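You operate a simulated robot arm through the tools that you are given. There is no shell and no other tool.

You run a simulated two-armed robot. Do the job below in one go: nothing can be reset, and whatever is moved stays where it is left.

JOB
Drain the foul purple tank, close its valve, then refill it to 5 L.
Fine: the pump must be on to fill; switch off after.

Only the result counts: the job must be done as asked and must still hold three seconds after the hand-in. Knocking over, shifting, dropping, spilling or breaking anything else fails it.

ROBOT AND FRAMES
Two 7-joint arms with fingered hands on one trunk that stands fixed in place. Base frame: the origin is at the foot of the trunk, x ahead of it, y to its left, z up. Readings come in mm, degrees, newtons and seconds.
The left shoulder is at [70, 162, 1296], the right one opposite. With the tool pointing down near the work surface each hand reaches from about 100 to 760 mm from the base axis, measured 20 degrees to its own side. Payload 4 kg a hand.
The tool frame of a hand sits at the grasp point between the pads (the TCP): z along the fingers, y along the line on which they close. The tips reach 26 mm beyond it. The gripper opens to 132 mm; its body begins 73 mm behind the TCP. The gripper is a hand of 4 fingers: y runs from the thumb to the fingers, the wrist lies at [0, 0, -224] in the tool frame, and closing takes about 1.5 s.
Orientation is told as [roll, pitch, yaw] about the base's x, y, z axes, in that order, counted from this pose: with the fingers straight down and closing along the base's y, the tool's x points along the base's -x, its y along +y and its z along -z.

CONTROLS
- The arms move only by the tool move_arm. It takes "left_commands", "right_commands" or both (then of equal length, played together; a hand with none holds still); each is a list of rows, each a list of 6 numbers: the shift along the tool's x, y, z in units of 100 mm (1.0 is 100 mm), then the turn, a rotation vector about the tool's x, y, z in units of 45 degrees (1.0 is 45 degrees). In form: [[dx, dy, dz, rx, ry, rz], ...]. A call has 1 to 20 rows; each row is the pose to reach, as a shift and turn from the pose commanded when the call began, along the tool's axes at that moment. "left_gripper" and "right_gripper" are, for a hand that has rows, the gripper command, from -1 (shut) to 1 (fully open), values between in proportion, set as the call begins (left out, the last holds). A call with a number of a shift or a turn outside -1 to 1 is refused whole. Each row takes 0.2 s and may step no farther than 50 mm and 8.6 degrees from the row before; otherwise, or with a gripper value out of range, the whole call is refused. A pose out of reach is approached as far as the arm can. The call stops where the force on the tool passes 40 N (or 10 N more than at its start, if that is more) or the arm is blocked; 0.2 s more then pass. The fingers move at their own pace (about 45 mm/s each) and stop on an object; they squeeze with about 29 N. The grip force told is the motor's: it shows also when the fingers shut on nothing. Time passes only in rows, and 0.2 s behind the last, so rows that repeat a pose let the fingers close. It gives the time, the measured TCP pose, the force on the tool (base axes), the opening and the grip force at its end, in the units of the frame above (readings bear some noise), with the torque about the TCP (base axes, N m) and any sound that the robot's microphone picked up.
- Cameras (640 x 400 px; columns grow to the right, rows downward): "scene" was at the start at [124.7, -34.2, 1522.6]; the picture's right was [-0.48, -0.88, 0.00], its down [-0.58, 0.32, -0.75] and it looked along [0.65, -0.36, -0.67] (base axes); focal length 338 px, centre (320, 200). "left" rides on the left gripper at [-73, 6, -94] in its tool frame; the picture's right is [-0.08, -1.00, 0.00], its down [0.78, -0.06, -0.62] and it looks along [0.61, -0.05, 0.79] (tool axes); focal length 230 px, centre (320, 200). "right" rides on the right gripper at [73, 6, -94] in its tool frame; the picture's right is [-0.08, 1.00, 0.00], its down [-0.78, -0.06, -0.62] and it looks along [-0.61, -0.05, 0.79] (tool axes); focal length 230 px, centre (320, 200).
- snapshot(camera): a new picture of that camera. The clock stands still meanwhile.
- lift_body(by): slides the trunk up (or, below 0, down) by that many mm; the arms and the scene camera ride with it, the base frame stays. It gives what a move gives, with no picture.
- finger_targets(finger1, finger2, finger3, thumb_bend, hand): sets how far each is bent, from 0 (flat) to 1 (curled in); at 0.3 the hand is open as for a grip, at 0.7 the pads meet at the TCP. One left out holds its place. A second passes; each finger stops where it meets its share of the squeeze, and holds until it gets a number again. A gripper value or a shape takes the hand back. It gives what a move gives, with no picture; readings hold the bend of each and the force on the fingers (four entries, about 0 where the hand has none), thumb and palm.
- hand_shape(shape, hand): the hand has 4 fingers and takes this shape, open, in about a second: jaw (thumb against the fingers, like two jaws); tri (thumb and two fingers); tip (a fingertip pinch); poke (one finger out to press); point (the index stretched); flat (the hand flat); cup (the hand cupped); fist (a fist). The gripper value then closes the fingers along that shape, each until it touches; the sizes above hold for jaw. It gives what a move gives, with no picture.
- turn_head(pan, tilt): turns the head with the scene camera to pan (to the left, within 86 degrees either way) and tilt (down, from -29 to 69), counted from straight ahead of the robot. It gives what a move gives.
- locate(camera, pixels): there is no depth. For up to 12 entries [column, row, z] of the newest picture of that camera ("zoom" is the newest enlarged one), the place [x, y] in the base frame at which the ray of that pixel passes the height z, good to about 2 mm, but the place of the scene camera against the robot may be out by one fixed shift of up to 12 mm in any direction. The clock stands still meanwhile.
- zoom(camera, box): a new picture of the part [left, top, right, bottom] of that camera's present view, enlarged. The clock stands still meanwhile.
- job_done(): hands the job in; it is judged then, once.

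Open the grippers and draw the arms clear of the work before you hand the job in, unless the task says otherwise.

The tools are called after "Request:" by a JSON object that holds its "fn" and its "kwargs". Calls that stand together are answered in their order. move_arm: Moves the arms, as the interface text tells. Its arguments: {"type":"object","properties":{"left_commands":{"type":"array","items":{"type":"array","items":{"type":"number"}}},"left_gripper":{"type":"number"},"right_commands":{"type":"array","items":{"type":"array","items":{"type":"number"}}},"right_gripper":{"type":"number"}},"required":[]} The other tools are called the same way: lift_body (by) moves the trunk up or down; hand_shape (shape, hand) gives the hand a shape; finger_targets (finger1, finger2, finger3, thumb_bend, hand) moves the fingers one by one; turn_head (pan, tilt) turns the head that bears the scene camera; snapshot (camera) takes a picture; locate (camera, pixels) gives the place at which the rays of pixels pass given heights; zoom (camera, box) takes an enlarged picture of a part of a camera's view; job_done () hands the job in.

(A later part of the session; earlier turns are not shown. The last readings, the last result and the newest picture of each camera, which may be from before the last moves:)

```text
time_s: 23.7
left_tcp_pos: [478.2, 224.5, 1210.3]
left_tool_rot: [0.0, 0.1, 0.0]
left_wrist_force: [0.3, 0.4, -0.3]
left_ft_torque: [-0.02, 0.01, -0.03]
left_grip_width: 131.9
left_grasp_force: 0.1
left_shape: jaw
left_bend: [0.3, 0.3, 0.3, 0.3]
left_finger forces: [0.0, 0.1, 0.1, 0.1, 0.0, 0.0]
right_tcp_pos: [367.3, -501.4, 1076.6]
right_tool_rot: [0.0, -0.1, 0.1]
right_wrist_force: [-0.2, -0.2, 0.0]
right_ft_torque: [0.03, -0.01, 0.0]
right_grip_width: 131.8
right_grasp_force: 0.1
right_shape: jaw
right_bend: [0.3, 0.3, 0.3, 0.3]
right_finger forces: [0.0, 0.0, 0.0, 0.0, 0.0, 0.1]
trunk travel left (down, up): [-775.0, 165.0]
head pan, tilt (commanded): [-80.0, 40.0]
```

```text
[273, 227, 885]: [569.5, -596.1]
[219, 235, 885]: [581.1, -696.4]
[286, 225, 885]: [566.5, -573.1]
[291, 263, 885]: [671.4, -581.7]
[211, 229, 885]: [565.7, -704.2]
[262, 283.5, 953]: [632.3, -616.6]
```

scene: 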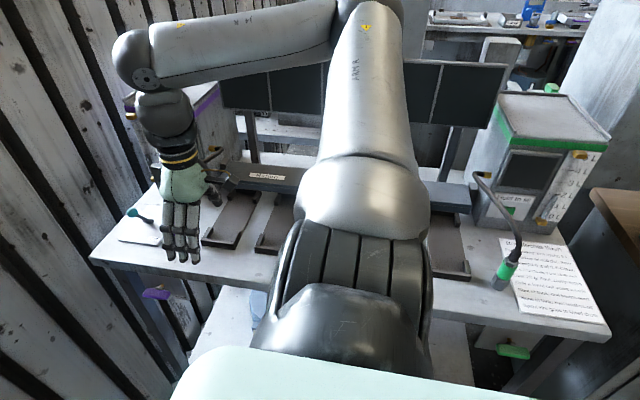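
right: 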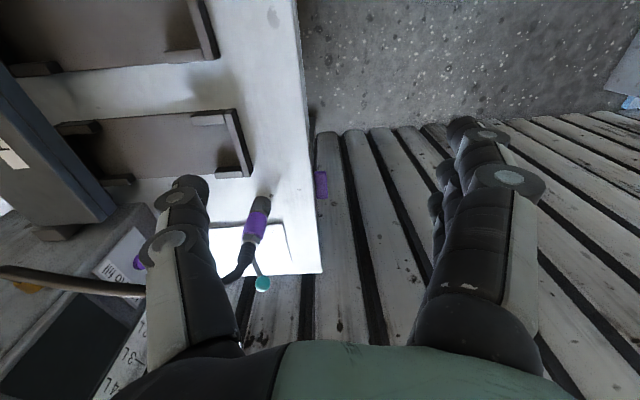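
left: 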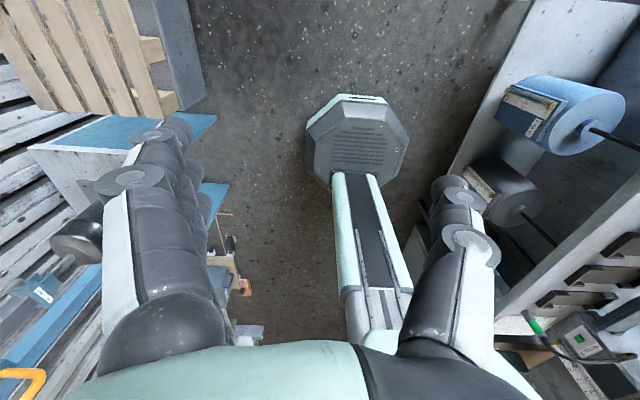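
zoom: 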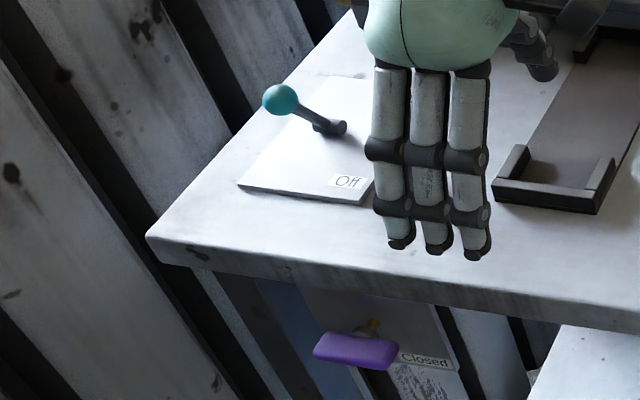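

Switch pivot ≈ (618,-640,895) with "Off" toward +y and "On" toward -y, so the knob at (633,-618,953) must be pushed to -y. I now yaw the right hand and move it in front of the bench to view the drain panel.

Request:
{"fn": "move_arm", "kwargs": {"right_commands": [[-0.14, 0.15, 0.1, 0, 0, 0.167], [-0.27, 0.3, 0.2, 0, 0, 0.333], [-0.4, 0.45, 0.3, 0, 0, 0.5], [-0.53, 0.6, 0.4, 0, 0, 0.667], [-0.67, 0.75, 0.5, 0, 0, 0.833], [-0.8, 0.9, 0.6, 0, 0, 1.0]]}}

Request:
{"fn": "snapshot", "kwargs": {"camera": "right"}}

```text
time_s: 25.1
left_tcp_pos: [481.1, 224.8, 1208.7]
left_tool_rot: [0.0, 0.1, 0.0]
left_wrist_force: [-0.1, -0.5, 0.5]
left_ft_torque: [0.03, 0.03, -0.01]
left_grip_width: 131.9
left_grasp_force: 0.0
left_shape: jaw
left_bend: [0.3, 0.3, 0.3, 0.3]
left_finger forces: [0.1, 0.0, 0.0, 0.0, 0.0, 0.0]
right_tcp_pos: [450.6, -408.1, 1016.3]
right_tool_rot: [0.0, 0.0, -45.0]
right_wrist_force: [0.1, -0.6, -0.1]
right_ft_torque: [0.01, -0.02, -0.01]
right_grip_width: 131.9
right_grasp_force: 0.0
right_shape: jaw
right_bend: [0.3, 0.3, 0.3, 0.3]
right_finger forces: [0.0, 0.1, 0.1, 0.1, 0.0, 0.0]
trunk travel left (down, up): [-775.0, 165.0]
head pan, tilt (commanded): [-80.0, 40.0]
```

```text
taken
```

right: 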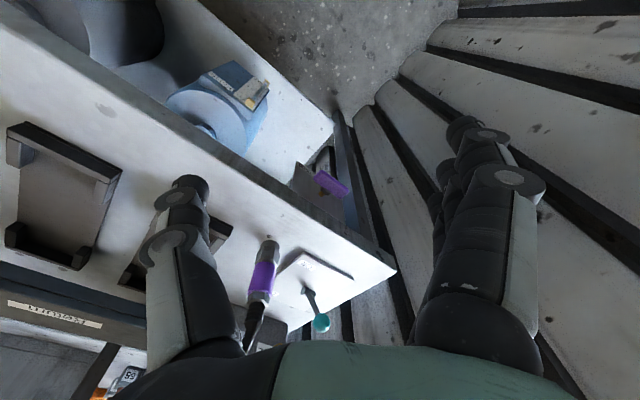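

Good. I continue the yaw to -90° and move to about (550,-400,925) in front of the panel.

Request:
{"fn": "move_arm", "kwargs": {"right_commands": [[-0.1, 0.13, 0.15, 0, 0, 0.167], [-0.21, 0.26, 0.3, 0, 0, 0.333], [-0.32, 0.39, 0.45, 0, 0, 0.5], [-0.43, 0.52, 0.6, 0, 0, 0.667], [-0.54, 0.65, 0.75, 0, 0, 0.833], [-0.64, 0.78, 0.9, 0, 0, 1.0]]}}

Request:
{"fn": "snapshot", "kwargs": {"camera": "right"}}

```text
time_s: 26.5
left_tcp_pos: [481.3, 224.8, 1208.8]
left_tool_rot: [0.0, 0.0, 0.1]
left_wrist_force: [-1.2, 0.1, -0.3]
left_ft_torque: [0.0, 0.02, 0.0]
left_grip_width: 131.8
left_grasp_force: 0.2
left_shape: jaw
left_bend: [0.3, 0.3, 0.3, 0.3]
left_finger forces: [0.0, 0.0, 0.0, 0.0, 0.0, 0.1]
right_tcp_pos: [549.2, -400.6, 925.5]
right_tool_rot: [-0.1, -0.1, -89.9]
right_wrist_force: [0.7, 0.4, -0.9]
right_ft_torque: [-0.05, 0.01, 0.0]
right_grip_width: 132.1
right_grasp_force: 0.2
right_shape: jaw
right_bend: [0.3, 0.3, 0.3, 0.3]
right_finger forces: [0.0, 0.0, 0.0, 0.0, 0.0, 0.0]
trunk travel left (down, up): [-775.0, 165.0]
head pan, tilt (commanded): [-80.0, 40.0]
```

```text
taken
```

right: 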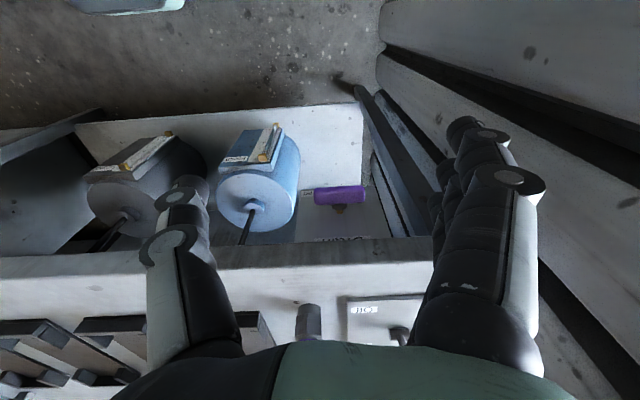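

The lever is at (338,195) with "Closed" at its -x end and "Drain" beneath in the picture. Zoom.

Request:
{"fn": "zoom", "kwargs": {"camera": "right", "box": [280, 160, 400, 260]}}

Request:
{"fn": "zoom", "kwargs": {"camera": "right", "box": [70, 110, 310, 260]}}

```text
4.00 times, centred on (340, 210) of right
```

zoom: 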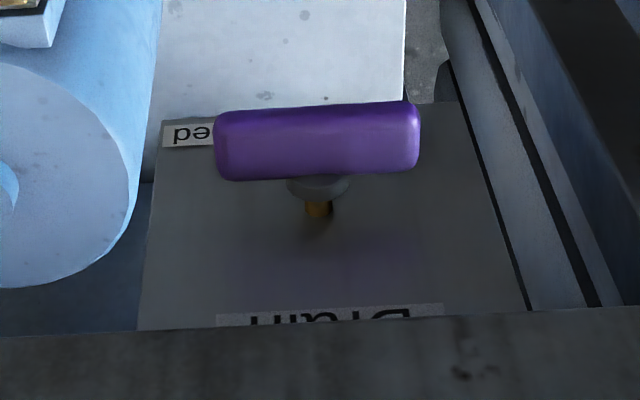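

```text
2.67 times, centred on (190, 185) of right
```

zoom: 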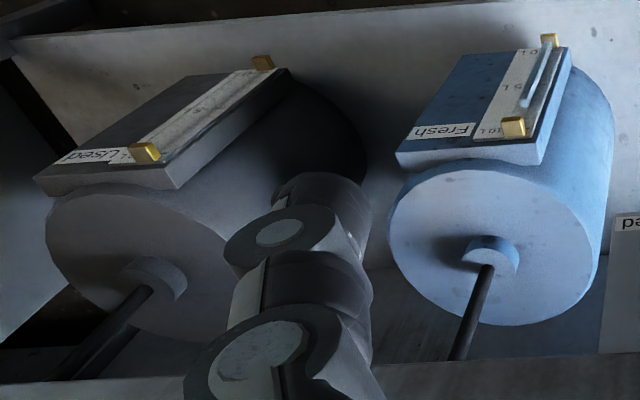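

The T-handle's stem is central, "Closed" is at its -x end; "Open" must be hidden. I pitch the hand 45° so the fingers point partly toward -y, to view the panel lower and test reach.

Request:
{"fn": "move_arm", "kwargs": {"right_commands": [[0, 0, 0.1, 0, -0.167, 0], [0, 0, 0.2, 0, -0.333, 0], [0, 0, 0.3, 0, -0.5, 0], [0, 0, 0.4, 0, -0.667, 0], [0, 0, 0.5, 0, -0.833, 0], [0, 0, 0.6, 0, -1.0, 0]]}}

Request:
{"fn": "snapshot", "kwargs": {"camera": "right"}}

```text
time_s: 27.9
left_tcp_pos: [478.7, 224.7, 1208.9]
left_tool_rot: [0.1, 0.0, 0.1]
left_wrist_force: [0.2, 0.6, 0.1]
left_ft_torque: [0.02, -0.04, 0.0]
left_grip_width: 131.4
left_grasp_force: 0.0
left_shape: jaw
left_bend: [0.3, 0.3, 0.3, 0.3]
left_finger forces: [0.1, 0.0, 0.1, 0.0, 0.0, 0.0]
right_tcp_pos: [485.0, -474.9, 974.6]
right_tool_rot: [0.3, -44.4, -89.8]
right_wrist_force: [0.6, -0.5, -0.2]
right_ft_torque: [-0.02, 0.0, 0.0]
right_grip_width: 131.8
right_grasp_force: 0.0
right_shape: jaw
right_bend: [0.3, 0.3, 0.3, 0.3]
right_finger forces: [0.0, 0.0, 0.1, 0.1, 0.1, 0.0]
right hand out of reach, approached as far as the arm can: row 3, 4, 5, 6
trunk travel left (down, up): [-775.0, 165.0]
head pan, tilt (commanded): [-80.0, 40.0]
```

```text
taken
```

right: 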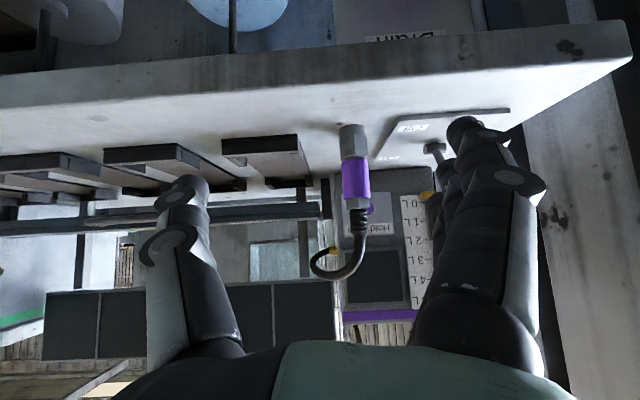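

This view shows the tank front upside-down: gauge, "Hold to fill" and button partly behind the nozzle. Zoom in to read the gauge.

Request:
{"fn": "zoom", "kwargs": {"camera": "right", "box": [310, 110, 460, 320]}}

Request:
{"fn": "locate", "kwargs": {"camera": "right", "pixels": [[372, 210, 930], [372, 210, 950], [372, 210, 970], [353, 130, 890], [353, 130, 900], [353, 130, 910], [346, 275, 1050], [346, 275, 1080], [368, 190, 930], [432, 148, 953]]}}

```text
1.90 times, centred on (385, 215) of right
```

zoom: 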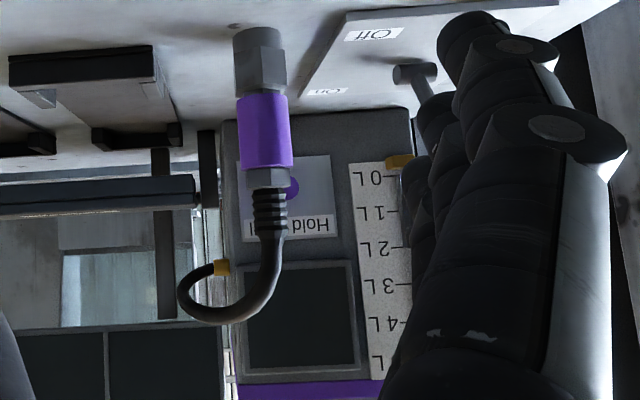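

```text
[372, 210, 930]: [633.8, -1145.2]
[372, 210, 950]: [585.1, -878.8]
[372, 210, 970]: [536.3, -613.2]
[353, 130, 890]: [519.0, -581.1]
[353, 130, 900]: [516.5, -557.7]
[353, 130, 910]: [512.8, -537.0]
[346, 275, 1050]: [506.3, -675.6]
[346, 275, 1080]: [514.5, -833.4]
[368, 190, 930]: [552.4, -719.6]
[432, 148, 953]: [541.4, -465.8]
```

Button by two views ≈ (562,-780,957). I also locate the hose's outermost point and the tank fitting in the scene view to know the obstacle.

Request:
{"fn": "locate", "kwargs": {"camera": "scene", "pixels": [[165, 207, 950], [165, 207, 980], [165, 207, 1000], [165, 207, 1030], [180, 243, 900], [170, 213, 960], [215, 152, 1050], [215, 152, 1000], [190, 178, 1000], [190, 178, 1050]]}}

```text
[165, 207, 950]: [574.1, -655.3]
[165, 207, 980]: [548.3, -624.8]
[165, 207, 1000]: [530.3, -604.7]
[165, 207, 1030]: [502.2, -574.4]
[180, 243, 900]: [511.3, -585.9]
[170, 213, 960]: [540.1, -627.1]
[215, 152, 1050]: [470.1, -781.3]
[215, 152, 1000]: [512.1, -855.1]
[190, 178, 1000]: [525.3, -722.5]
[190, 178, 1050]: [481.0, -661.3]
```

I'd like to lower the trunk for the drain handle, so I first check the left side for anything the left arm could hit.

Request:
{"fn": "turn_head", "kwargs": {"pan": 70, "tilt": 60}}

Request:
{"fn": "snapshot", "kwargs": {"camera": "scene"}}

Request:
{"fn": "snapshot", "kwargs": {"camera": "left"}}

```text
time_s: 30.3
left_tcp_pos: [479.8, 224.5, 1209.9]
left_tool_rot: [0.0, 0.0, 0.0]
left_wrist_force: [0.2, -0.8, -0.1]
left_ft_torque: [0.01, 0.0, 0.01]
left_grip_width: 131.9
left_grasp_force: 0.0
left_shape: jaw
left_bend: [0.3, 0.3, 0.3, 0.3]
left_finger forces: [0.1, 0.1, 0.1, 0.0, 0.0, 0.1]
right_tcp_pos: [485.5, -473.5, 972.7]
right_tool_rot: [0.3, -44.3, -89.7]
right_wrist_force: [-0.3, -0.4, -0.2]
right_ft_torque: [0.0, -0.01, 0.01]
right_grip_width: 131.7
right_grasp_force: 0.1
right_shape: jaw
right_bend: [0.3, 0.3, 0.3, 0.3]
right_finger forces: [0.0, 0.0, 0.1, 0.0, 0.1, 0.0]
trunk travel left (down, up): [-775.0, 165.0]
head pan, tilt (commanded): [70.0, 60.0]
```

```text
taken
```

scene: 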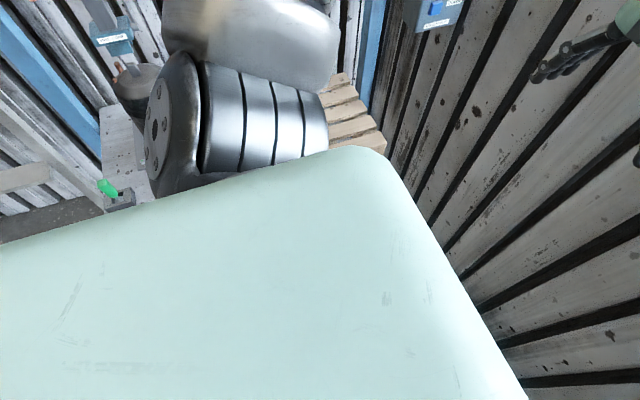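

```text
taken
```

left: 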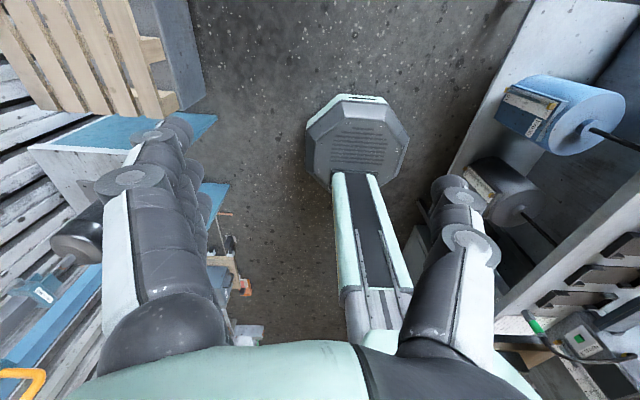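

The left elbow sits high and the left furniture is well outside, so lowering is safe there. First I undo the tilt, returning the right hand to about (549,-400,925) with fingers down, in front of the bench.

Request:
{"fn": "move_arm", "kwargs": {"right_commands": [[0.15, 0.11, -0.03, 0, 0.167, 0], [0.29, 0.21, -0.06, 0, 0.333, 0], [0.44, 0.32, -0.09, 0, 0.5, 0], [0.59, 0.43, -0.11, 0, 0.667, 0], [0.73, 0.53, -0.14, 0, 0.833, 0], [0.88, 0.64, -0.17, 0, 1.0, 0]]}}

Request:
{"fn": "lift_body", "kwargs": {"by": -150}}

Request:
{"fn": "turn_head", "kwargs": {"pan": -65, "tilt": 45}}

Request:
{"fn": "snapshot", "kwargs": {"camera": "scene"}}

Request:
{"fn": "snapshot", "kwargs": {"camera": "right"}}

```text
time_s: 31.7
left_tcp_pos: [479.6, 224.2, 1209.8]
left_tool_rot: [0.0, 0.0, 0.0]
left_wrist_force: [-0.2, 0.5, -0.3]
left_ft_torque: [0.0, 0.01, 0.04]
left_grip_width: 131.9
left_grasp_force: 0.1
left_shape: jaw
left_bend: [0.3, 0.3, 0.3, 0.3]
left_finger forces: [0.0, 0.0, 0.0, 0.0, 0.1, 0.0]
right_tcp_pos: [551.7, -397.1, 920.6]
right_tool_rot: [-0.1, 0.1, -89.8]
right_wrist_force: [0.9, 0.7, -0.8]
right_ft_torque: [0.04, -0.02, 0.02]
right_grip_width: 131.8
right_grasp_force: 0.0
right_shape: jaw
right_bend: [0.3, 0.3, 0.3, 0.3]
right_finger forces: [0.0, 0.0, 0.1, 0.0, 0.0, 0.0]
trunk travel left (down, up): [-775.0, 165.0]
head pan, tilt (commanded): [70.0, 60.0]
```

```text
time_s: 33.4
left_tcp_pos: [479.7, 224.5, 1060.1]
left_tool_rot: [0.0, -0.1, 0.1]
left_wrist_force: [0.1, 0.1, 0.1]
left_ft_torque: [0.02, 0.02, 0.0]
left_grip_width: 131.9
left_grasp_force: 0.1
left_shape: jaw
left_bend: [0.3, 0.3, 0.3, 0.3]
left_finger forces: [0.0, 0.0, 0.0, 0.0, 0.0, 0.1]
right_tcp_pos: [550.1, -396.0, 769.8]
right_tool_rot: [-0.1, 0.0, -89.8]
right_wrist_force: [-0.6, 0.2, 0.4]
right_ft_torque: [-0.02, 0.0, 0.03]
right_grip_width: 132.0
right_grasp_force: 0.1
right_shape: jaw
right_bend: [0.3, 0.3, 0.3, 0.3]
right_finger forces: [0.0, 0.0, 0.0, 0.0, 0.1, 0.0]
trunk travel left (down, up): [-625.0, 315.0]
head pan, tilt (commanded): [70.0, 60.0]
```

```text
time_s: 35.6
left_tcp_pos: [478.0, 225.4, 1059.6]
left_tool_rot: [-0.1, 0.0, 0.1]
left_wrist_force: [-0.6, 0.5, -0.5]
left_ft_torque: [0.0, -0.04, 0.01]
left_grip_width: 131.8
left_grasp_force: 0.0
left_shape: jaw
left_bend: [0.3, 0.3, 0.3, 0.3]
left_finger forces: [0.1, 0.0, 0.1, 0.0, 0.0, 0.0]
right_tcp_pos: [550.8, -396.6, 769.9]
right_tool_rot: [-0.2, -0.1, -89.8]
right_wrist_force: [-0.2, -0.6, 0.4]
right_ft_torque: [-0.01, -0.01, 0.0]
right_grip_width: 131.9
right_grasp_force: 0.2
right_shape: jaw
right_bend: [0.3, 0.3, 0.3, 0.3]
right_finger forces: [0.0, 0.0, 0.0, 0.1, 0.1, 0.0]
trunk travel left (down, up): [-625.0, 315.0]
head pan, tilt (commanded): [-65.0, 45.0]
```

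```text
taken
```

scene: 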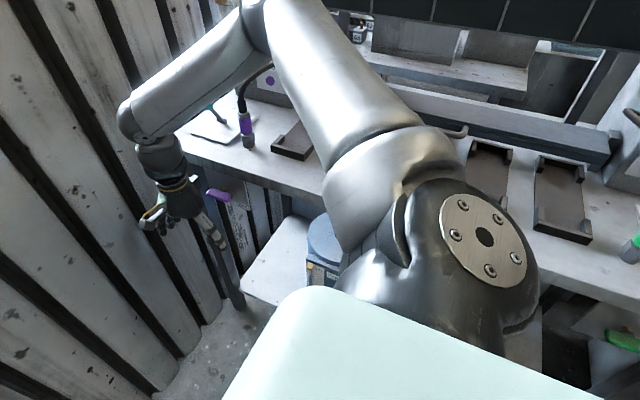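

```text
taken
```

right: 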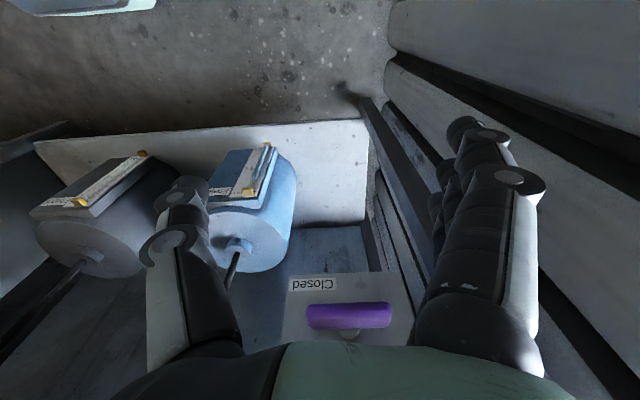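

Now the panel is close: lever at (348,315), "Closed" at (312,284). Zoom in.

Request:
{"fn": "zoom", "kwargs": {"camera": "right", "box": [270, 240, 430, 350]}}

Request:
{"fn": "zoom", "kwargs": {"camera": "scene", "box": [140, 150, 300, 260]}}

```text
3.64 times, centred on (350, 295) of right
```

zoom: 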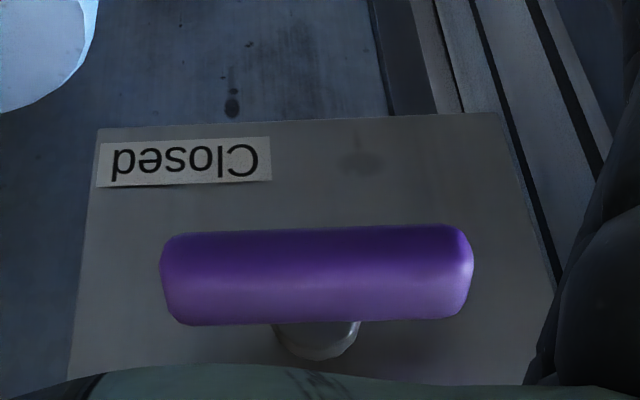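

```text
3.64 times, centred on (220, 205) of scene
```

zoom: 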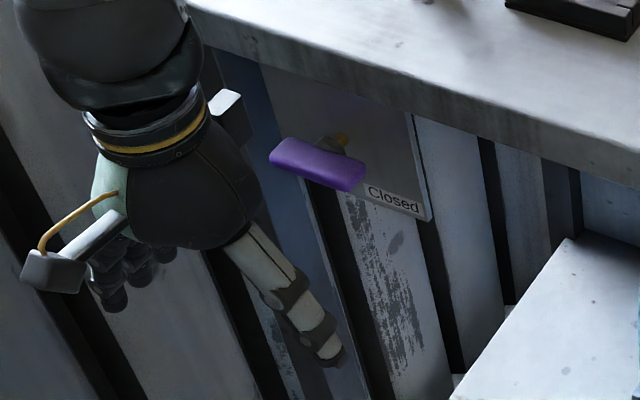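

I tilt the hand 45° toward the panel again, now with the lowered trunk, staying clear of the handle.

Request:
{"fn": "move_arm", "kwargs": {"right_commands": [[0, 0, -0.05, 0, -0.167, 0], [0, 0, -0.1, 0, -0.333, 0], [0, 0, -0.15, 0, -0.5, 0], [0, 0, -0.2, 0, -0.667, 0], [0, 0, -0.25, 0, -0.833, 0], [0, 0, -0.3, 0, -1.0, 0]]}}

Request:
{"fn": "snapshot", "kwargs": {"camera": "right"}}

```text
time_s: 37.0
left_tcp_pos: [478.4, 223.8, 1061.2]
left_tool_rot: [0.1, 0.0, 0.1]
left_wrist_force: [0.5, 0.3, -1.0]
left_ft_torque: [-0.02, 0.02, -0.03]
left_grip_width: 132.0
left_grasp_force: 0.0
left_shape: jaw
left_bend: [0.3, 0.3, 0.3, 0.3]
left_finger forces: [0.0, 0.0, 0.0, 0.0, 0.1, 0.0]
right_tcp_pos: [504.9, -467.6, 835.3]
right_tool_rot: [0.8, -43.3, -89.7]
right_wrist_force: [0.1, -0.3, -0.5]
right_ft_torque: [0.02, 0.03, 0.01]
right_grip_width: 131.9
right_grasp_force: 0.1
right_shape: jaw
right_bend: [0.3, 0.3, 0.3, 0.3]
right_finger forces: [0.0, 0.0, 0.1, 0.0, 0.1, 0.1]
right hand out of reach, approached as far as the arm can: row 3, 4, 5, 6
trunk travel left (down, up): [-625.0, 315.0]
head pan, tilt (commanded): [-65.0, 45.0]
```

```text
taken
```

right: 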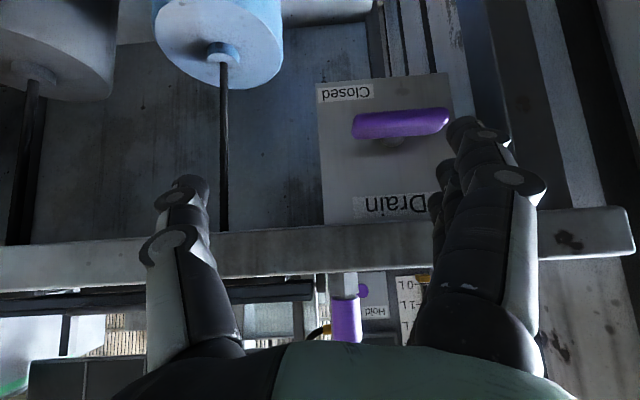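

The full panel is visible now: "Drain" at top, "Closed" low at the -x side, handle in between. Zoom for any hidden label.

Request:
{"fn": "zoom", "kwargs": {"camera": "right", "box": [300, 60, 480, 240]}}

Request:
{"fn": "locate", "kwargs": {"camera": "right", "pixels": [[400, 124, 775], [400, 124, 770], [400, 124, 760], [356, 127, 775], [447, 117, 775], [400, 142, 775]]}}

```text
2.22 times, centred on (390, 150) of right
```

zoom: 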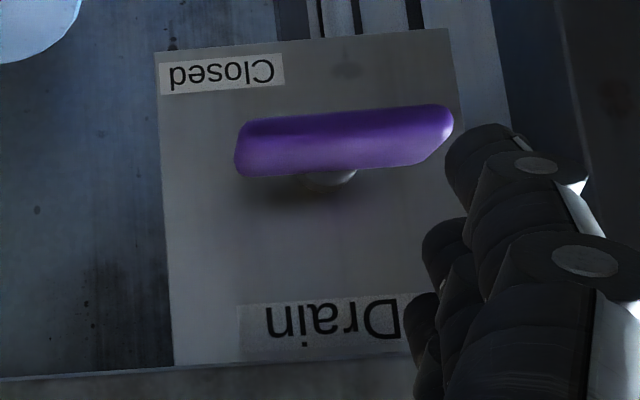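

```text
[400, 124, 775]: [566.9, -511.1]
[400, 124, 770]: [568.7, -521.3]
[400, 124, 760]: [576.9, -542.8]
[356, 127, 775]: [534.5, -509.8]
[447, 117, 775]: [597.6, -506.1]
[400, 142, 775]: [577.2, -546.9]
```

No "Open" label is visible, so I'll turn by feel. I plan to use one outstretched finger as a pin to push the handle's end; first I yaw the tilted hand 45° toward azimuth -45° and back off slightly, to test reach.

Request:
{"fn": "move_arm", "kwargs": {"right_commands": [[0.05, 0, -0.05, -0.118, 0, -0.118], [0.1, 0, -0.1, -0.236, 0, -0.236], [0.15, 0, -0.15, -0.354, 0, -0.354], [0.2, 0, -0.2, -0.471, 0, -0.471], [0.25, 0, -0.25, -0.589, 0, -0.589], [0.3, 0, -0.3, -0.707, 0, -0.707]]}}

Request:
{"fn": "snapshot", "kwargs": {"camera": "right"}}

Request:
{"fn": "snapshot", "kwargs": {"camera": "scene"}}

```text
time_s: 38.4
left_tcp_pos: [478.2, 223.6, 1061.4]
left_tool_rot: [0.0, 0.0, 0.0]
left_wrist_force: [-0.5, 0.1, -0.1]
left_ft_torque: [-0.02, 0.02, 0.03]
left_grip_width: 132.1
left_grasp_force: 0.1
left_shape: jaw
left_bend: [0.3, 0.3, 0.3, 0.3]
left_finger forces: [0.0, 0.1, 0.0, 0.0, 0.0, 0.0]
right_tcp_pos: [506.1, -429.0, 836.6]
right_tool_rot: [0.0, -45.0, -44.7]
right_wrist_force: [-0.7, 0.1, 0.6]
right_ft_torque: [-0.01, 0.0, 0.01]
right_grip_width: 131.8
right_grasp_force: 0.0
right_shape: jaw
right_bend: [0.3, 0.3, 0.3, 0.3]
right_finger forces: [0.0, 0.0, 0.0, 0.1, 0.0, 0.0]
trunk travel left (down, up): [-625.0, 315.0]
head pan, tilt (commanded): [-65.0, 45.0]
```

```text
taken
```

right: 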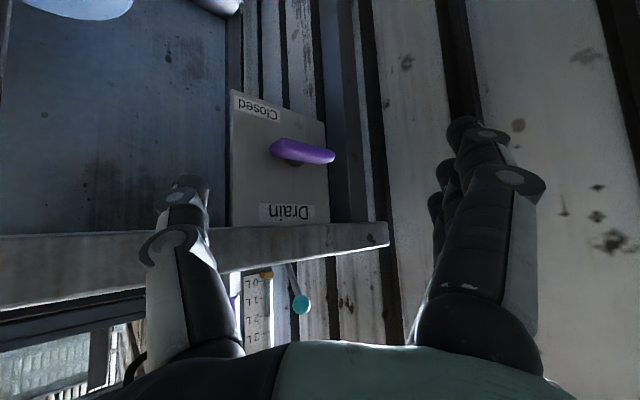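

```text
taken
```

scene: 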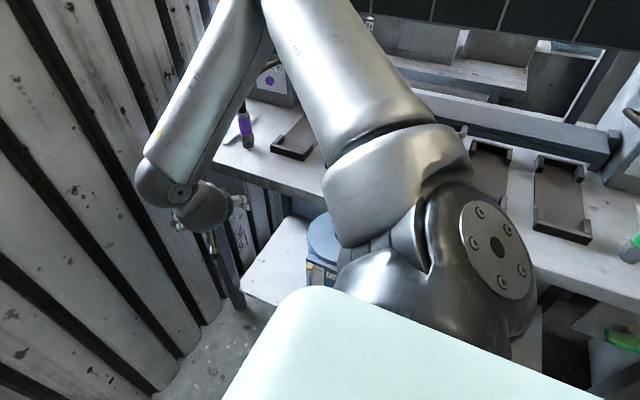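

Reach is good at azimuth -45°. A straighter arm should allow pointing more squarely at the panel, so I raise the trunk 250 mm and then bring the hand down again.

Request:
{"fn": "lift_body", "kwargs": {"by": 250}}

Request:
{"fn": "move_arm", "kwargs": {"right_commands": [[-0.3, 0, 0.3, 0, 0, 0], [-0.35, 0, 0.7, 0, 0, 0], [-0.35, 0, 1.0, 0, 0, 0]]}}

```text
time_s: 41.0
left_tcp_pos: [479.0, 224.2, 1309.2]
left_tool_rot: [0.0, 0.0, 0.0]
left_wrist_force: [-0.1, 0.2, 0.3]
left_ft_torque: [0.01, -0.01, 0.01]
left_grip_width: 131.8
left_grasp_force: 0.1
left_shape: jaw
left_bend: [0.3, 0.3, 0.3, 0.3]
left_finger forces: [0.0, 0.0, 0.0, 0.0, 0.0, 0.0]
right_tcp_pos: [505.2, -428.0, 1085.9]
right_tool_rot: [-0.1, -45.0, -44.7]
right_wrist_force: [0.3, 0.2, 0.2]
right_ft_torque: [0.01, 0.0, -0.02]
right_grip_width: 131.8
right_grasp_force: 0.1
right_shape: jaw
right_bend: [0.3, 0.3, 0.3, 0.3]
right_finger forces: [0.0, 0.0, 0.0, 0.0, 0.0, 0.0]
trunk travel left (down, up): [-875.0, 65.0]
head pan, tilt (commanded): [-65.0, 45.0]
```

```text
time_s: 41.8
left_tcp_pos: [480.8, 224.7, 1309.6]
left_tool_rot: [0.1, 0.1, 0.0]
left_wrist_force: [0.7, -0.7, 0.5]
left_ft_torque: [0.01, 0.02, -0.01]
left_grip_width: 132.0
left_grasp_force: 0.1
left_shape: jaw
left_bend: [0.3, 0.3, 0.3, 0.3]
left_finger forces: [0.0, 0.1, 0.0, 0.0, 0.0, 0.0]
right_tcp_pos: [574.6, -497.2, 1040.2]
right_tool_rot: [-0.1, -45.1, -44.7]
right_wrist_force: [0.5, 0.3, -1.0]
right_ft_torque: [-0.01, 0.03, 0.01]
right_grip_width: 132.0
right_grasp_force: 0.1
right_shape: jaw
right_bend: [0.3, 0.3, 0.3, 0.3]
right_finger forces: [0.0, 0.1, 0.1, 0.0, 0.0, 0.1]
trunk travel left (down, up): [-875.0, 65.0]
head pan, tilt (commanded): [-65.0, 45.0]
```

The hand is at (575,-497,1040); I back it off from the bench and descend in front of it.

Request:
{"fn": "move_arm", "kwargs": {"right_commands": [[0.32, 0.14, -0.18, 0, 0, 0], [0.64, 0.28, -0.36, 0, 0, 0], [0.92, 0.28, -0.08, 0, 0, 0]]}}

Request:
{"fn": "move_arm", "kwargs": {"right_commands": [[0.1, 0, 0.1, 0.096, -0.111, 0.061], [0.2, 0, 0.2, 0.192, -0.222, 0.123], [0.3, 0, 0.3, 0.288, -0.334, 0.184], [0.4, 0, 0.4, 0.384, -0.445, 0.246], [0.5, 0, 0.5, 0.48, -0.556, 0.307]]}}

Request:
{"fn": "snapshot", "kwargs": {"camera": "right"}}

```text
time_s: 42.6
left_tcp_pos: [479.3, 223.9, 1310.1]
left_tool_rot: [0.0, -0.1, 0.0]
left_wrist_force: [0.0, -0.1, 0.2]
left_ft_torque: [0.0, -0.01, -0.03]
left_grip_width: 132.0
left_grasp_force: 0.0
left_shape: jaw
left_bend: [0.3, 0.3, 0.3, 0.3]
left_finger forces: [0.1, 0.1, 0.1, 0.0, 0.1, 0.1]
right_tcp_pos: [536.9, -441.9, 1007.4]
right_tool_rot: [-0.1, -44.9, -44.8]
right_wrist_force: [0.6, -0.1, -0.4]
right_ft_torque: [-0.01, -0.03, -0.04]
right_grip_width: 131.9
right_grasp_force: 0.0
right_shape: jaw
right_bend: [0.3, 0.3, 0.3, 0.3]
right_finger forces: [0.0, 0.0, 0.0, 0.0, 0.0, 0.0]
right hand out of reach, approached as far as the arm can: row 3
trunk travel left (down, up): [-875.0, 65.0]
head pan, tilt (commanded): [-65.0, 45.0]
```

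```text
time_s: 43.8
left_tcp_pos: [480.0, 223.6, 1310.0]
left_tool_rot: [0.0, 0.1, 0.0]
left_wrist_force: [-0.1, -0.9, -0.7]
left_ft_torque: [0.01, 0.01, 0.01]
left_grip_width: 131.9
left_grasp_force: 0.0
left_shape: jaw
left_bend: [0.3, 0.3, 0.3, 0.3]
left_finger forces: [0.0, 0.1, 0.0, 0.1, 0.1, 0.0]
right_tcp_pos: [508.0, -553.8, 1105.6]
right_tool_rot: [0.0, -65.4, -66.7]
right_wrist_force: [-0.8, 0.5, 0.4]
right_ft_torque: [0.02, 0.01, 0.0]
right_grip_width: 131.8
right_grasp_force: 0.0
right_shape: jaw
right_bend: [0.3, 0.3, 0.3, 0.3]
right_finger forces: [0.0, 0.0, 0.0, 0.1, 0.0, 0.0]
right hand out of reach, approached as far as the arm can: row 1, 2, 3, 4, 5
trunk travel left (down, up): [-875.0, 65.0]
head pan, tilt (commanded): [-65.0, 45.0]
```

```text
taken
```

right: 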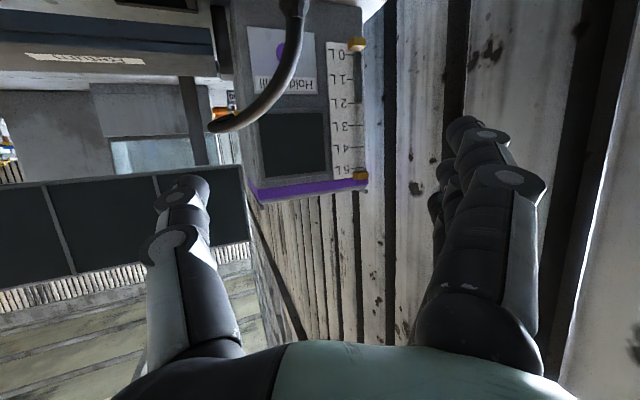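

Raising made it worse for the handle, but gives a good view of the tank gauge. I zoom in to read the level before going back to the drain.

Request:
{"fn": "zoom", "kwargs": {"camera": "right", "box": [220, 0, 390, 210]}}

Request:
{"fn": "locate", "kwargs": {"camera": "right", "pixels": [[281, 50, 957], [281, 50, 950], [281, 50, 965], [222, 125, 1050], [222, 125, 1060], [305, 10, 980], [300, 60, 1020]]}}

```text
1.90 times, centred on (305, 105) of right
```

zoom: 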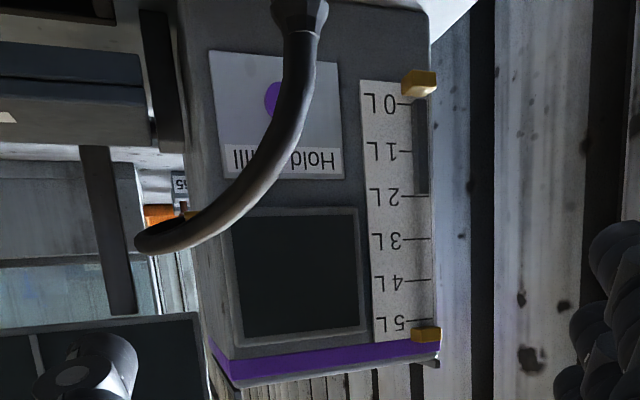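

```text
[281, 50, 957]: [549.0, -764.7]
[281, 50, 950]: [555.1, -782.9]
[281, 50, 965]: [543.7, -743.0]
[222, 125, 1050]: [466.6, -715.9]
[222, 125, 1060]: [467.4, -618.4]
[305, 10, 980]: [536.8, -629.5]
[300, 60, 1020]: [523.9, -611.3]
```

The gauge reads 2 L and the button is near (557,-782,953). Now I back out to the bench front, undoing the last turn.

Request:
{"fn": "move_arm", "kwargs": {"right_commands": [[0.14, 0.08, -0.06, -0.08, 0.093, -0.051], [0.27, 0.17, -0.12, -0.16, 0.185, -0.102], [0.41, 0.25, -0.18, -0.24, 0.278, -0.154], [0.55, 0.33, -0.23, -0.32, 0.371, -0.205], [0.68, 0.42, -0.29, -0.4, 0.463, -0.256], [0.82, 0.5, -0.35, -0.48, 0.556, -0.307]]}}

Request:
{"fn": "lift_body", "kwargs": {"by": -100}}

```text
time_s: 45.2
left_tcp_pos: [479.5, 224.3, 1309.9]
left_tool_rot: [0.1, 0.0, 0.0]
left_wrist_force: [0.0, -0.8, -0.2]
left_ft_torque: [-0.02, 0.02, 0.01]
left_grip_width: 131.9
left_grasp_force: 0.0
left_shape: jaw
left_bend: [0.3, 0.3, 0.3, 0.3]
left_finger forces: [0.1, 0.0, 0.1, 0.0, 0.0, 0.0]
right_tcp_pos: [531.1, -469.0, 1051.9]
right_tool_rot: [2.6, -40.2, -42.8]
right_wrist_force: [0.5, 0.0, 0.2]
right_ft_torque: [0.02, 0.0, 0.03]
right_grip_width: 132.1
right_grasp_force: 0.1
right_shape: jaw
right_bend: [0.3, 0.3, 0.3, 0.3]
right_finger forces: [0.0, 0.1, 0.0, 0.1, 0.0, 0.0]
trunk travel left (down, up): [-875.0, 65.0]
head pan, tilt (commanded): [-65.0, 45.0]
```

```text
time_s: 46.5
left_tcp_pos: [479.6, 225.3, 1210.6]
left_tool_rot: [0.0, 0.0, -0.1]
left_wrist_force: [0.4, -0.1, 0.2]
left_ft_torque: [-0.04, 0.02, -0.02]
left_grip_width: 132.0
left_grasp_force: 0.1
left_shape: jaw
left_bend: [0.3, 0.3, 0.3, 0.3]
left_finger forces: [0.0, 0.0, 0.0, 0.0, 0.0, 0.0]
right_tcp_pos: [531.6, -468.2, 952.5]
right_tool_rot: [2.7, -40.3, -43.0]
right_wrist_force: [-0.7, 0.4, 0.6]
right_ft_torque: [0.01, -0.01, -0.03]
right_grip_width: 131.9
right_grasp_force: 0.1
right_shape: jaw
right_bend: [0.3, 0.3, 0.3, 0.3]
right_finger forces: [0.0, 0.1, 0.0, 0.0, 0.0, 0.0]
trunk travel left (down, up): [-775.0, 165.0]
head pan, tilt (commanded): [-65.0, 45.0]
```

Now I bring the fingers to straight down with yaw -90° at about (540,-420,960), then form the "point" shape to see the index finger.

Request:
{"fn": "move_arm", "kwargs": {"right_commands": [[0.03, 0.08, -0.05, 0, 0.179, 0], [0.06, 0.16, -0.1, 0, 0.358, 0], [0.09, 0.24, -0.14, 0, 0.538, 0], [0.12, 0.33, -0.19, 0, 0.717, 0], [0.15, 0.41, -0.24, 0, 0.896, 0]]}}

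Request:
{"fn": "move_arm", "kwargs": {"right_commands": [[0, 0, 0, 0, 0, 0.17], [0, 0, 0, 0, 0, 0.34], [0, 0, 0, 0, 0, 0.51], [0, 0, 0, 0, 0, 0.68], [0, 0, 0, 0, 0, 0.85], [0, 0, 0, 0, 0, 1.0]]}}

Request:
{"fn": "hand_shape", "kwargs": {"hand": "right", "shape": "point"}}

Request:
{"fn": "snapshot", "kwargs": {"camera": "right"}}

Request:
{"fn": "snapshot", "kwargs": {"camera": "scene"}}

```text
time_s: 47.7
left_tcp_pos: [479.9, 224.3, 1209.1]
left_tool_rot: [0.0, 0.1, 0.0]
left_wrist_force: [-0.2, 0.5, 0.1]
left_ft_torque: [-0.01, 0.01, 0.02]
left_grip_width: 131.8
left_grasp_force: 0.2
left_shape: jaw
left_bend: [0.3, 0.3, 0.3, 0.3]
left_finger forces: [0.0, 0.0, 0.0, 0.0, 0.1, 0.0]
right_tcp_pos: [540.0, -418.8, 962.7]
right_tool_rot: [2.0, 0.1, -41.3]
right_wrist_force: [-1.0, -0.1, 0.4]
right_ft_torque: [0.03, 0.01, -0.01]
right_grip_width: 131.8
right_grasp_force: 0.1
right_shape: jaw
right_bend: [0.3, 0.3, 0.3, 0.3]
right_finger forces: [0.0, 0.1, 0.1, 0.0, 0.1, 0.0]
trunk travel left (down, up): [-775.0, 165.0]
head pan, tilt (commanded): [-65.0, 45.0]
```

```text
time_s: 49.1
left_tcp_pos: [479.8, 224.8, 1210.0]
left_tool_rot: [-0.1, 0.0, -0.1]
left_wrist_force: [-0.1, 0.6, 0.8]
left_ft_torque: [-0.01, -0.01, -0.05]
left_grip_width: 131.9
left_grasp_force: 0.1
left_shape: jaw
left_bend: [0.3, 0.3, 0.3, 0.3]
left_finger forces: [0.0, 0.0, 0.1, 0.1, 0.0, 0.0]
right_tcp_pos: [538.7, -420.0, 962.4]
right_tool_rot: [1.5, 1.5, -86.4]
right_wrist_force: [0.3, 0.4, 0.4]
right_ft_torque: [0.03, 0.03, -0.01]
right_grip_width: 131.8
right_grasp_force: 0.0
right_shape: jaw
right_bend: [0.3, 0.3, 0.3, 0.3]
right_finger forces: [0.0, 0.0, 0.1, 0.0, 0.0, 0.0]
trunk travel left (down, up): [-775.0, 165.0]
head pan, tilt (commanded): [-65.0, 45.0]
```

```text
time_s: 50.0
left_tcp_pos: [478.5, 224.6, 1210.0]
left_tool_rot: [0.0, 0.0, 0.0]
left_wrist_force: [-0.6, -0.2, -0.3]
left_ft_torque: [-0.03, 0.02, -0.01]
left_grip_width: 131.8
left_grasp_force: 0.1
left_shape: jaw
left_bend: [0.3, 0.3, 0.3, 0.3]
left_finger forces: [0.1, 0.0, 0.1, 0.0, 0.0, 0.0]
right_tcp_pos: [538.5, -420.8, 962.2]
right_tool_rot: [1.3, 1.4, -86.2]
right_wrist_force: [0.1, -0.2, -0.6]
right_ft_torque: [-0.04, 0.0, -0.02]
right_grip_width: 126.1
right_grasp_force: 0.0
right_shape: point
right_bend: [0.28, 1.0, 0.99, 0.54]
right_finger forces: [0.1, 0.0, 0.0, 0.2, 0.1, 0.0]
trunk travel left (down, up): [-775.0, 165.0]
head pan, tilt (commanded): [-65.0, 45.0]
```

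```text
taken
```

right: 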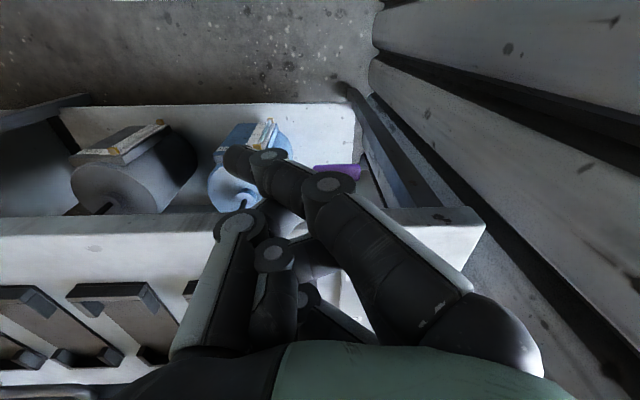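

```text
taken
```

scene: 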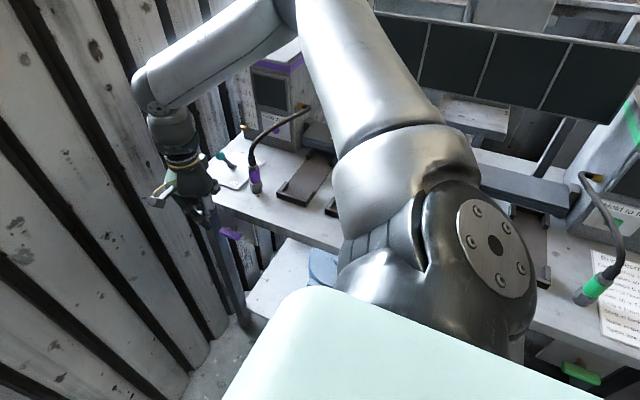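

The index lies on the far side of the hand from the bench; the open jaw's third finger (bench side) is a better pin. I return to jaw, tilt the hand 20° and move to about (516,-445,890).

Request:
{"fn": "hand_shape", "kwargs": {"hand": "right", "shape": "jaw"}}

Request:
{"fn": "move_arm", "kwargs": {"right_commands": [[-0.05, -0.05, 0.15, 0, -0.11, 0.02], [-0.1, -0.1, 0.3, 0, -0.22, 0.04], [-0.15, -0.16, 0.5, 0, -0.33, 0.06], [-0.2, -0.22, 0.7, 0, -0.44, 0.08]]}}

Request:
{"fn": "snapshot", "kwargs": {"camera": "right"}}

```text
time_s: 50.9
left_tcp_pos: [478.9, 225.0, 1210.5]
left_tool_rot: [0.1, 0.0, 0.0]
left_wrist_force: [-0.6, 0.5, -0.1]
left_ft_torque: [-0.01, 0.01, -0.03]
left_grip_width: 132.1
left_grasp_force: 0.1
left_shape: jaw
left_bend: [0.3, 0.3, 0.3, 0.3]
left_finger forces: [0.0, 0.1, 0.0, 0.0, 0.0, 0.1]
right_tcp_pos: [538.7, -421.4, 962.7]
right_tool_rot: [1.6, 1.4, -86.2]
right_wrist_force: [-0.2, 0.5, -0.8]
right_ft_torque: [0.0, -0.01, -0.01]
right_grip_width: 131.9
right_grasp_force: 0.0
right_shape: jaw
right_bend: [0.3, 0.3, 0.3, 0.3]
right_finger forces: [0.1, 0.0, 0.1, 0.1, 0.0, 0.0]
trunk travel left (down, up): [-775.0, 165.0]
head pan, tilt (commanded): [-65.0, 45.0]
```

```text
time_s: 51.9
left_tcp_pos: [480.8, 226.7, 1208.5]
left_tool_rot: [0.0, 0.1, 0.0]
left_wrist_force: [0.0, 0.3, -0.4]
left_ft_torque: [-0.01, 0.01, 0.04]
left_grip_width: 132.3
left_grasp_force: 0.1
left_shape: jaw
left_bend: [0.3, 0.3, 0.3, 0.3]
left_finger forces: [0.1, 0.1, 0.0, 0.0, 0.0, 0.1]
right_tcp_pos: [519.7, -439.3, 891.0]
right_tool_rot: [2.1, -18.4, -90.5]
right_wrist_force: [-0.7, 0.6, 0.1]
right_ft_torque: [-0.02, 0.04, 0.03]
right_grip_width: 131.8
right_grasp_force: 0.0
right_shape: jaw
right_bend: [0.3, 0.3, 0.3, 0.3]
right_finger forces: [0.0, 0.1, 0.0, 0.1, 0.1, 0.1]
trunk travel left (down, up): [-775.0, 165.0]
head pan, tilt (commanded): [-65.0, 45.0]
```

```text
taken
```

right: 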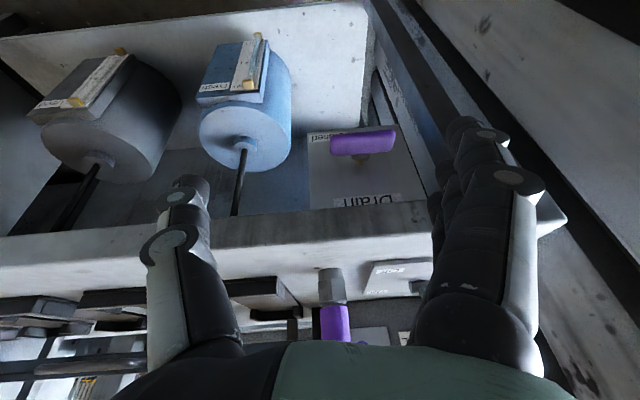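

The label near the handle is at (345,133); zoom to read it.

Request:
{"fn": "zoom", "kwargs": {"camera": "right", "box": [295, 110, 425, 220]}}

Request:
{"fn": "locate", "kwargs": {"camera": "right", "pixels": [[331, 144, 775], [394, 138, 775], [362, 141, 775], [362, 141, 770], [470, 125, 780], [437, 205, 800]]}}

```text
3.64 times, centred on (360, 165) of right
```

zoom: 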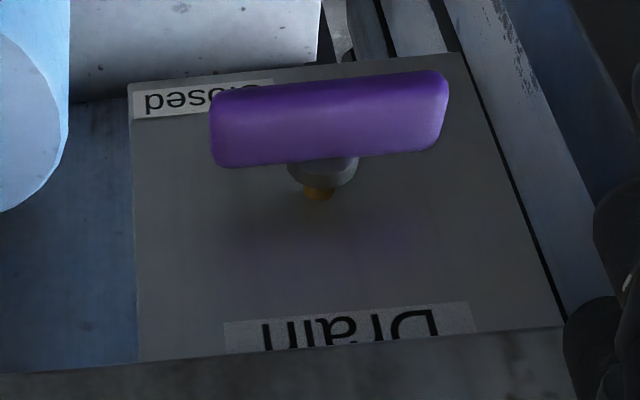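

```text
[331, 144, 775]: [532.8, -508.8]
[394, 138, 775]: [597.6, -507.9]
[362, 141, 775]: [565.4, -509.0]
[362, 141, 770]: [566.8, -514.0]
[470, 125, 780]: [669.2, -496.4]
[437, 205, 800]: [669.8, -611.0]
```

Handle centre confirmed at (565,-509,775), ends x 533–598. I lower the third fingertip to just above the handle's +x end.

Request:
{"fn": "move_arm", "kwargs": {"right_commands": [[0.03, -0.03, 0.34, 0, 0, 0], [0.06, -0.06, 0.68, 0, 0, 0], [-0.05, -0.06, 0.8, 0, 0, 0]]}}

Request:
{"fn": "snapshot", "kwargs": {"camera": "right"}}

Request:
{"fn": "zoom", "kwargs": {"camera": "scene", "box": [140, 150, 300, 260]}}

```text
time_s: 52.7
left_tcp_pos: [478.3, 224.7, 1210.6]
left_tool_rot: [0.0, 0.0, 0.0]
left_wrist_force: [-0.5, -0.5, 0.0]
left_ft_torque: [-0.02, -0.01, 0.01]
left_grip_width: 132.0
left_grasp_force: 0.2
left_shape: jaw
left_bend: [0.3, 0.3, 0.3, 0.3]
left_finger forces: [0.1, 0.0, 0.0, 0.0, 0.0, 0.1]
right_tcp_pos: [497.8, -475.8, 853.7]
right_tool_rot: [2.2, -18.3, -90.6]
right_wrist_force: [-0.2, 0.4, -0.1]
right_ft_torque: [0.01, -0.06, -0.01]
right_grip_width: 131.8
right_grasp_force: 0.0
right_shape: jaw
right_bend: [0.3, 0.3, 0.3, 0.3]
right_finger forces: [0.0, 0.0, 0.0, 0.0, 0.0, 0.0]
right hand out of reach, approached as far as the arm can: row 1, 2, 3
trunk travel left (down, up): [-775.0, 165.0]
head pan, tilt (commanded): [-65.0, 45.0]
```

```text
taken
```

right: 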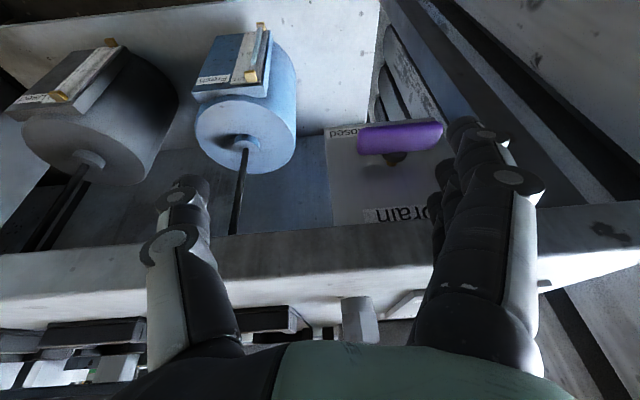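

```text
3.64 times, centred on (220, 205) of scene
```

zoom: 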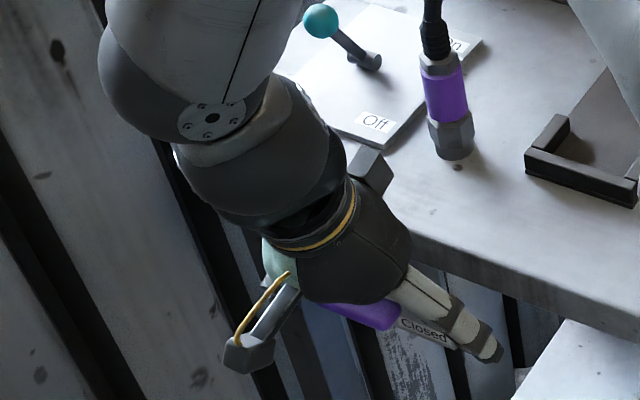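

It ran out of reach because the shoulder is too high. I back off from the bench and lower the trunk 150 mm, then come in again.

Request:
{"fn": "move_arm", "kwargs": {"right_commands": [[0.22, 0, -0.35, 0, 0, 0], [0.45, 0, -0.7, 0, 0, 0], [0.5, 0, -0.95, 0, 0, 0]]}}

Request:
{"fn": "lift_body", "kwargs": {"by": -150}}

Request:
{"fn": "snapshot", "kwargs": {"camera": "right"}}

```text
time_s: 53.5
left_tcp_pos: [480.3, 225.3, 1208.8]
left_tool_rot: [0.0, 0.0, 0.0]
left_wrist_force: [-0.3, -0.5, -0.3]
left_ft_torque: [0.0, -0.02, 0.0]
left_grip_width: 131.5
left_grasp_force: 0.1
left_shape: jaw
left_bend: [0.3, 0.3, 0.3, 0.3]
left_finger forces: [0.1, 0.1, 0.1, 0.1, 0.0, 0.0]
right_tcp_pos: [492.2, -401.1, 926.3]
right_tool_rot: [1.9, -18.2, -90.6]
right_wrist_force: [-0.3, -0.3, 0.0]
right_ft_torque: [0.01, -0.06, 0.0]
right_grip_width: 132.1
right_grasp_force: 0.0
right_shape: jaw
right_bend: [0.3, 0.3, 0.3, 0.3]
right_finger forces: [0.0, 0.1, 0.0, 0.0, 0.1, 0.1]
trunk travel left (down, up): [-775.0, 165.0]
head pan, tilt (commanded): [-65.0, 45.0]
```

```text
time_s: 55.3
left_tcp_pos: [478.2, 225.3, 1060.4]
left_tool_rot: [0.0, 0.0, 0.1]
left_wrist_force: [1.1, -0.3, 0.3]
left_ft_torque: [0.02, 0.02, 0.04]
left_grip_width: 132.0
left_grasp_force: 0.0
left_shape: jaw
left_bend: [0.3, 0.3, 0.3, 0.3]
left_finger forces: [0.1, 0.0, 0.0, 0.0, 0.0, 0.0]
right_tcp_pos: [492.9, -400.4, 775.9]
right_tool_rot: [2.2, -18.3, -90.5]
right_wrist_force: [0.1, 0.4, 0.3]
right_ft_torque: [-0.02, -0.01, 0.01]
right_grip_width: 131.9
right_grasp_force: 0.0
right_shape: jaw
right_bend: [0.3, 0.3, 0.3, 0.3]
right_finger forces: [0.0, 0.1, 0.0, 0.0, 0.1, 0.0]
trunk travel left (down, up): [-625.0, 315.0]
head pan, tilt (commanded): [-65.0, 45.0]
```

```text
taken
```

right: 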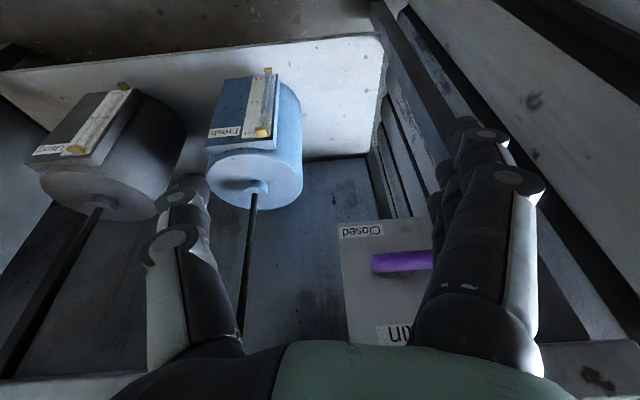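

I raise the hand then move in so the third fingertip is just above the handle's +x end (tip ≈ (588,-503,805)).

Request:
{"fn": "move_arm", "kwargs": {"right_commands": [[-0.14, 0.21, -0.44, 0, 0, 0], [-0.42, 0.21, -0.35, 0, 0, 0], [-0.62, 0.21, -0.28, 0, 0, 0], [-0.78, 0.21, -0.23, 0, 0, 0]]}}

Request:
{"fn": "snapshot", "kwargs": {"camera": "right"}}

```text
refused: row 1 steps farther than a row can; nothing moved
```

```text
taken
```

right: 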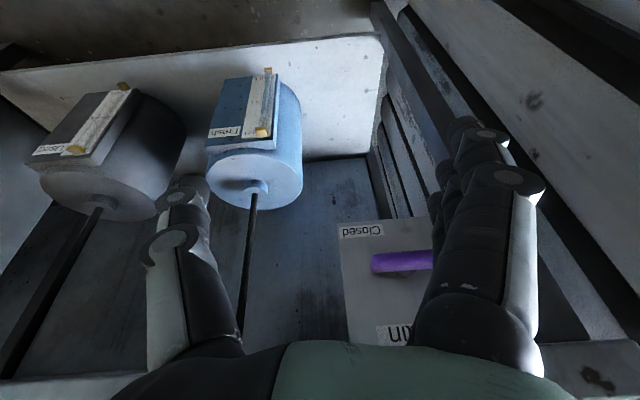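

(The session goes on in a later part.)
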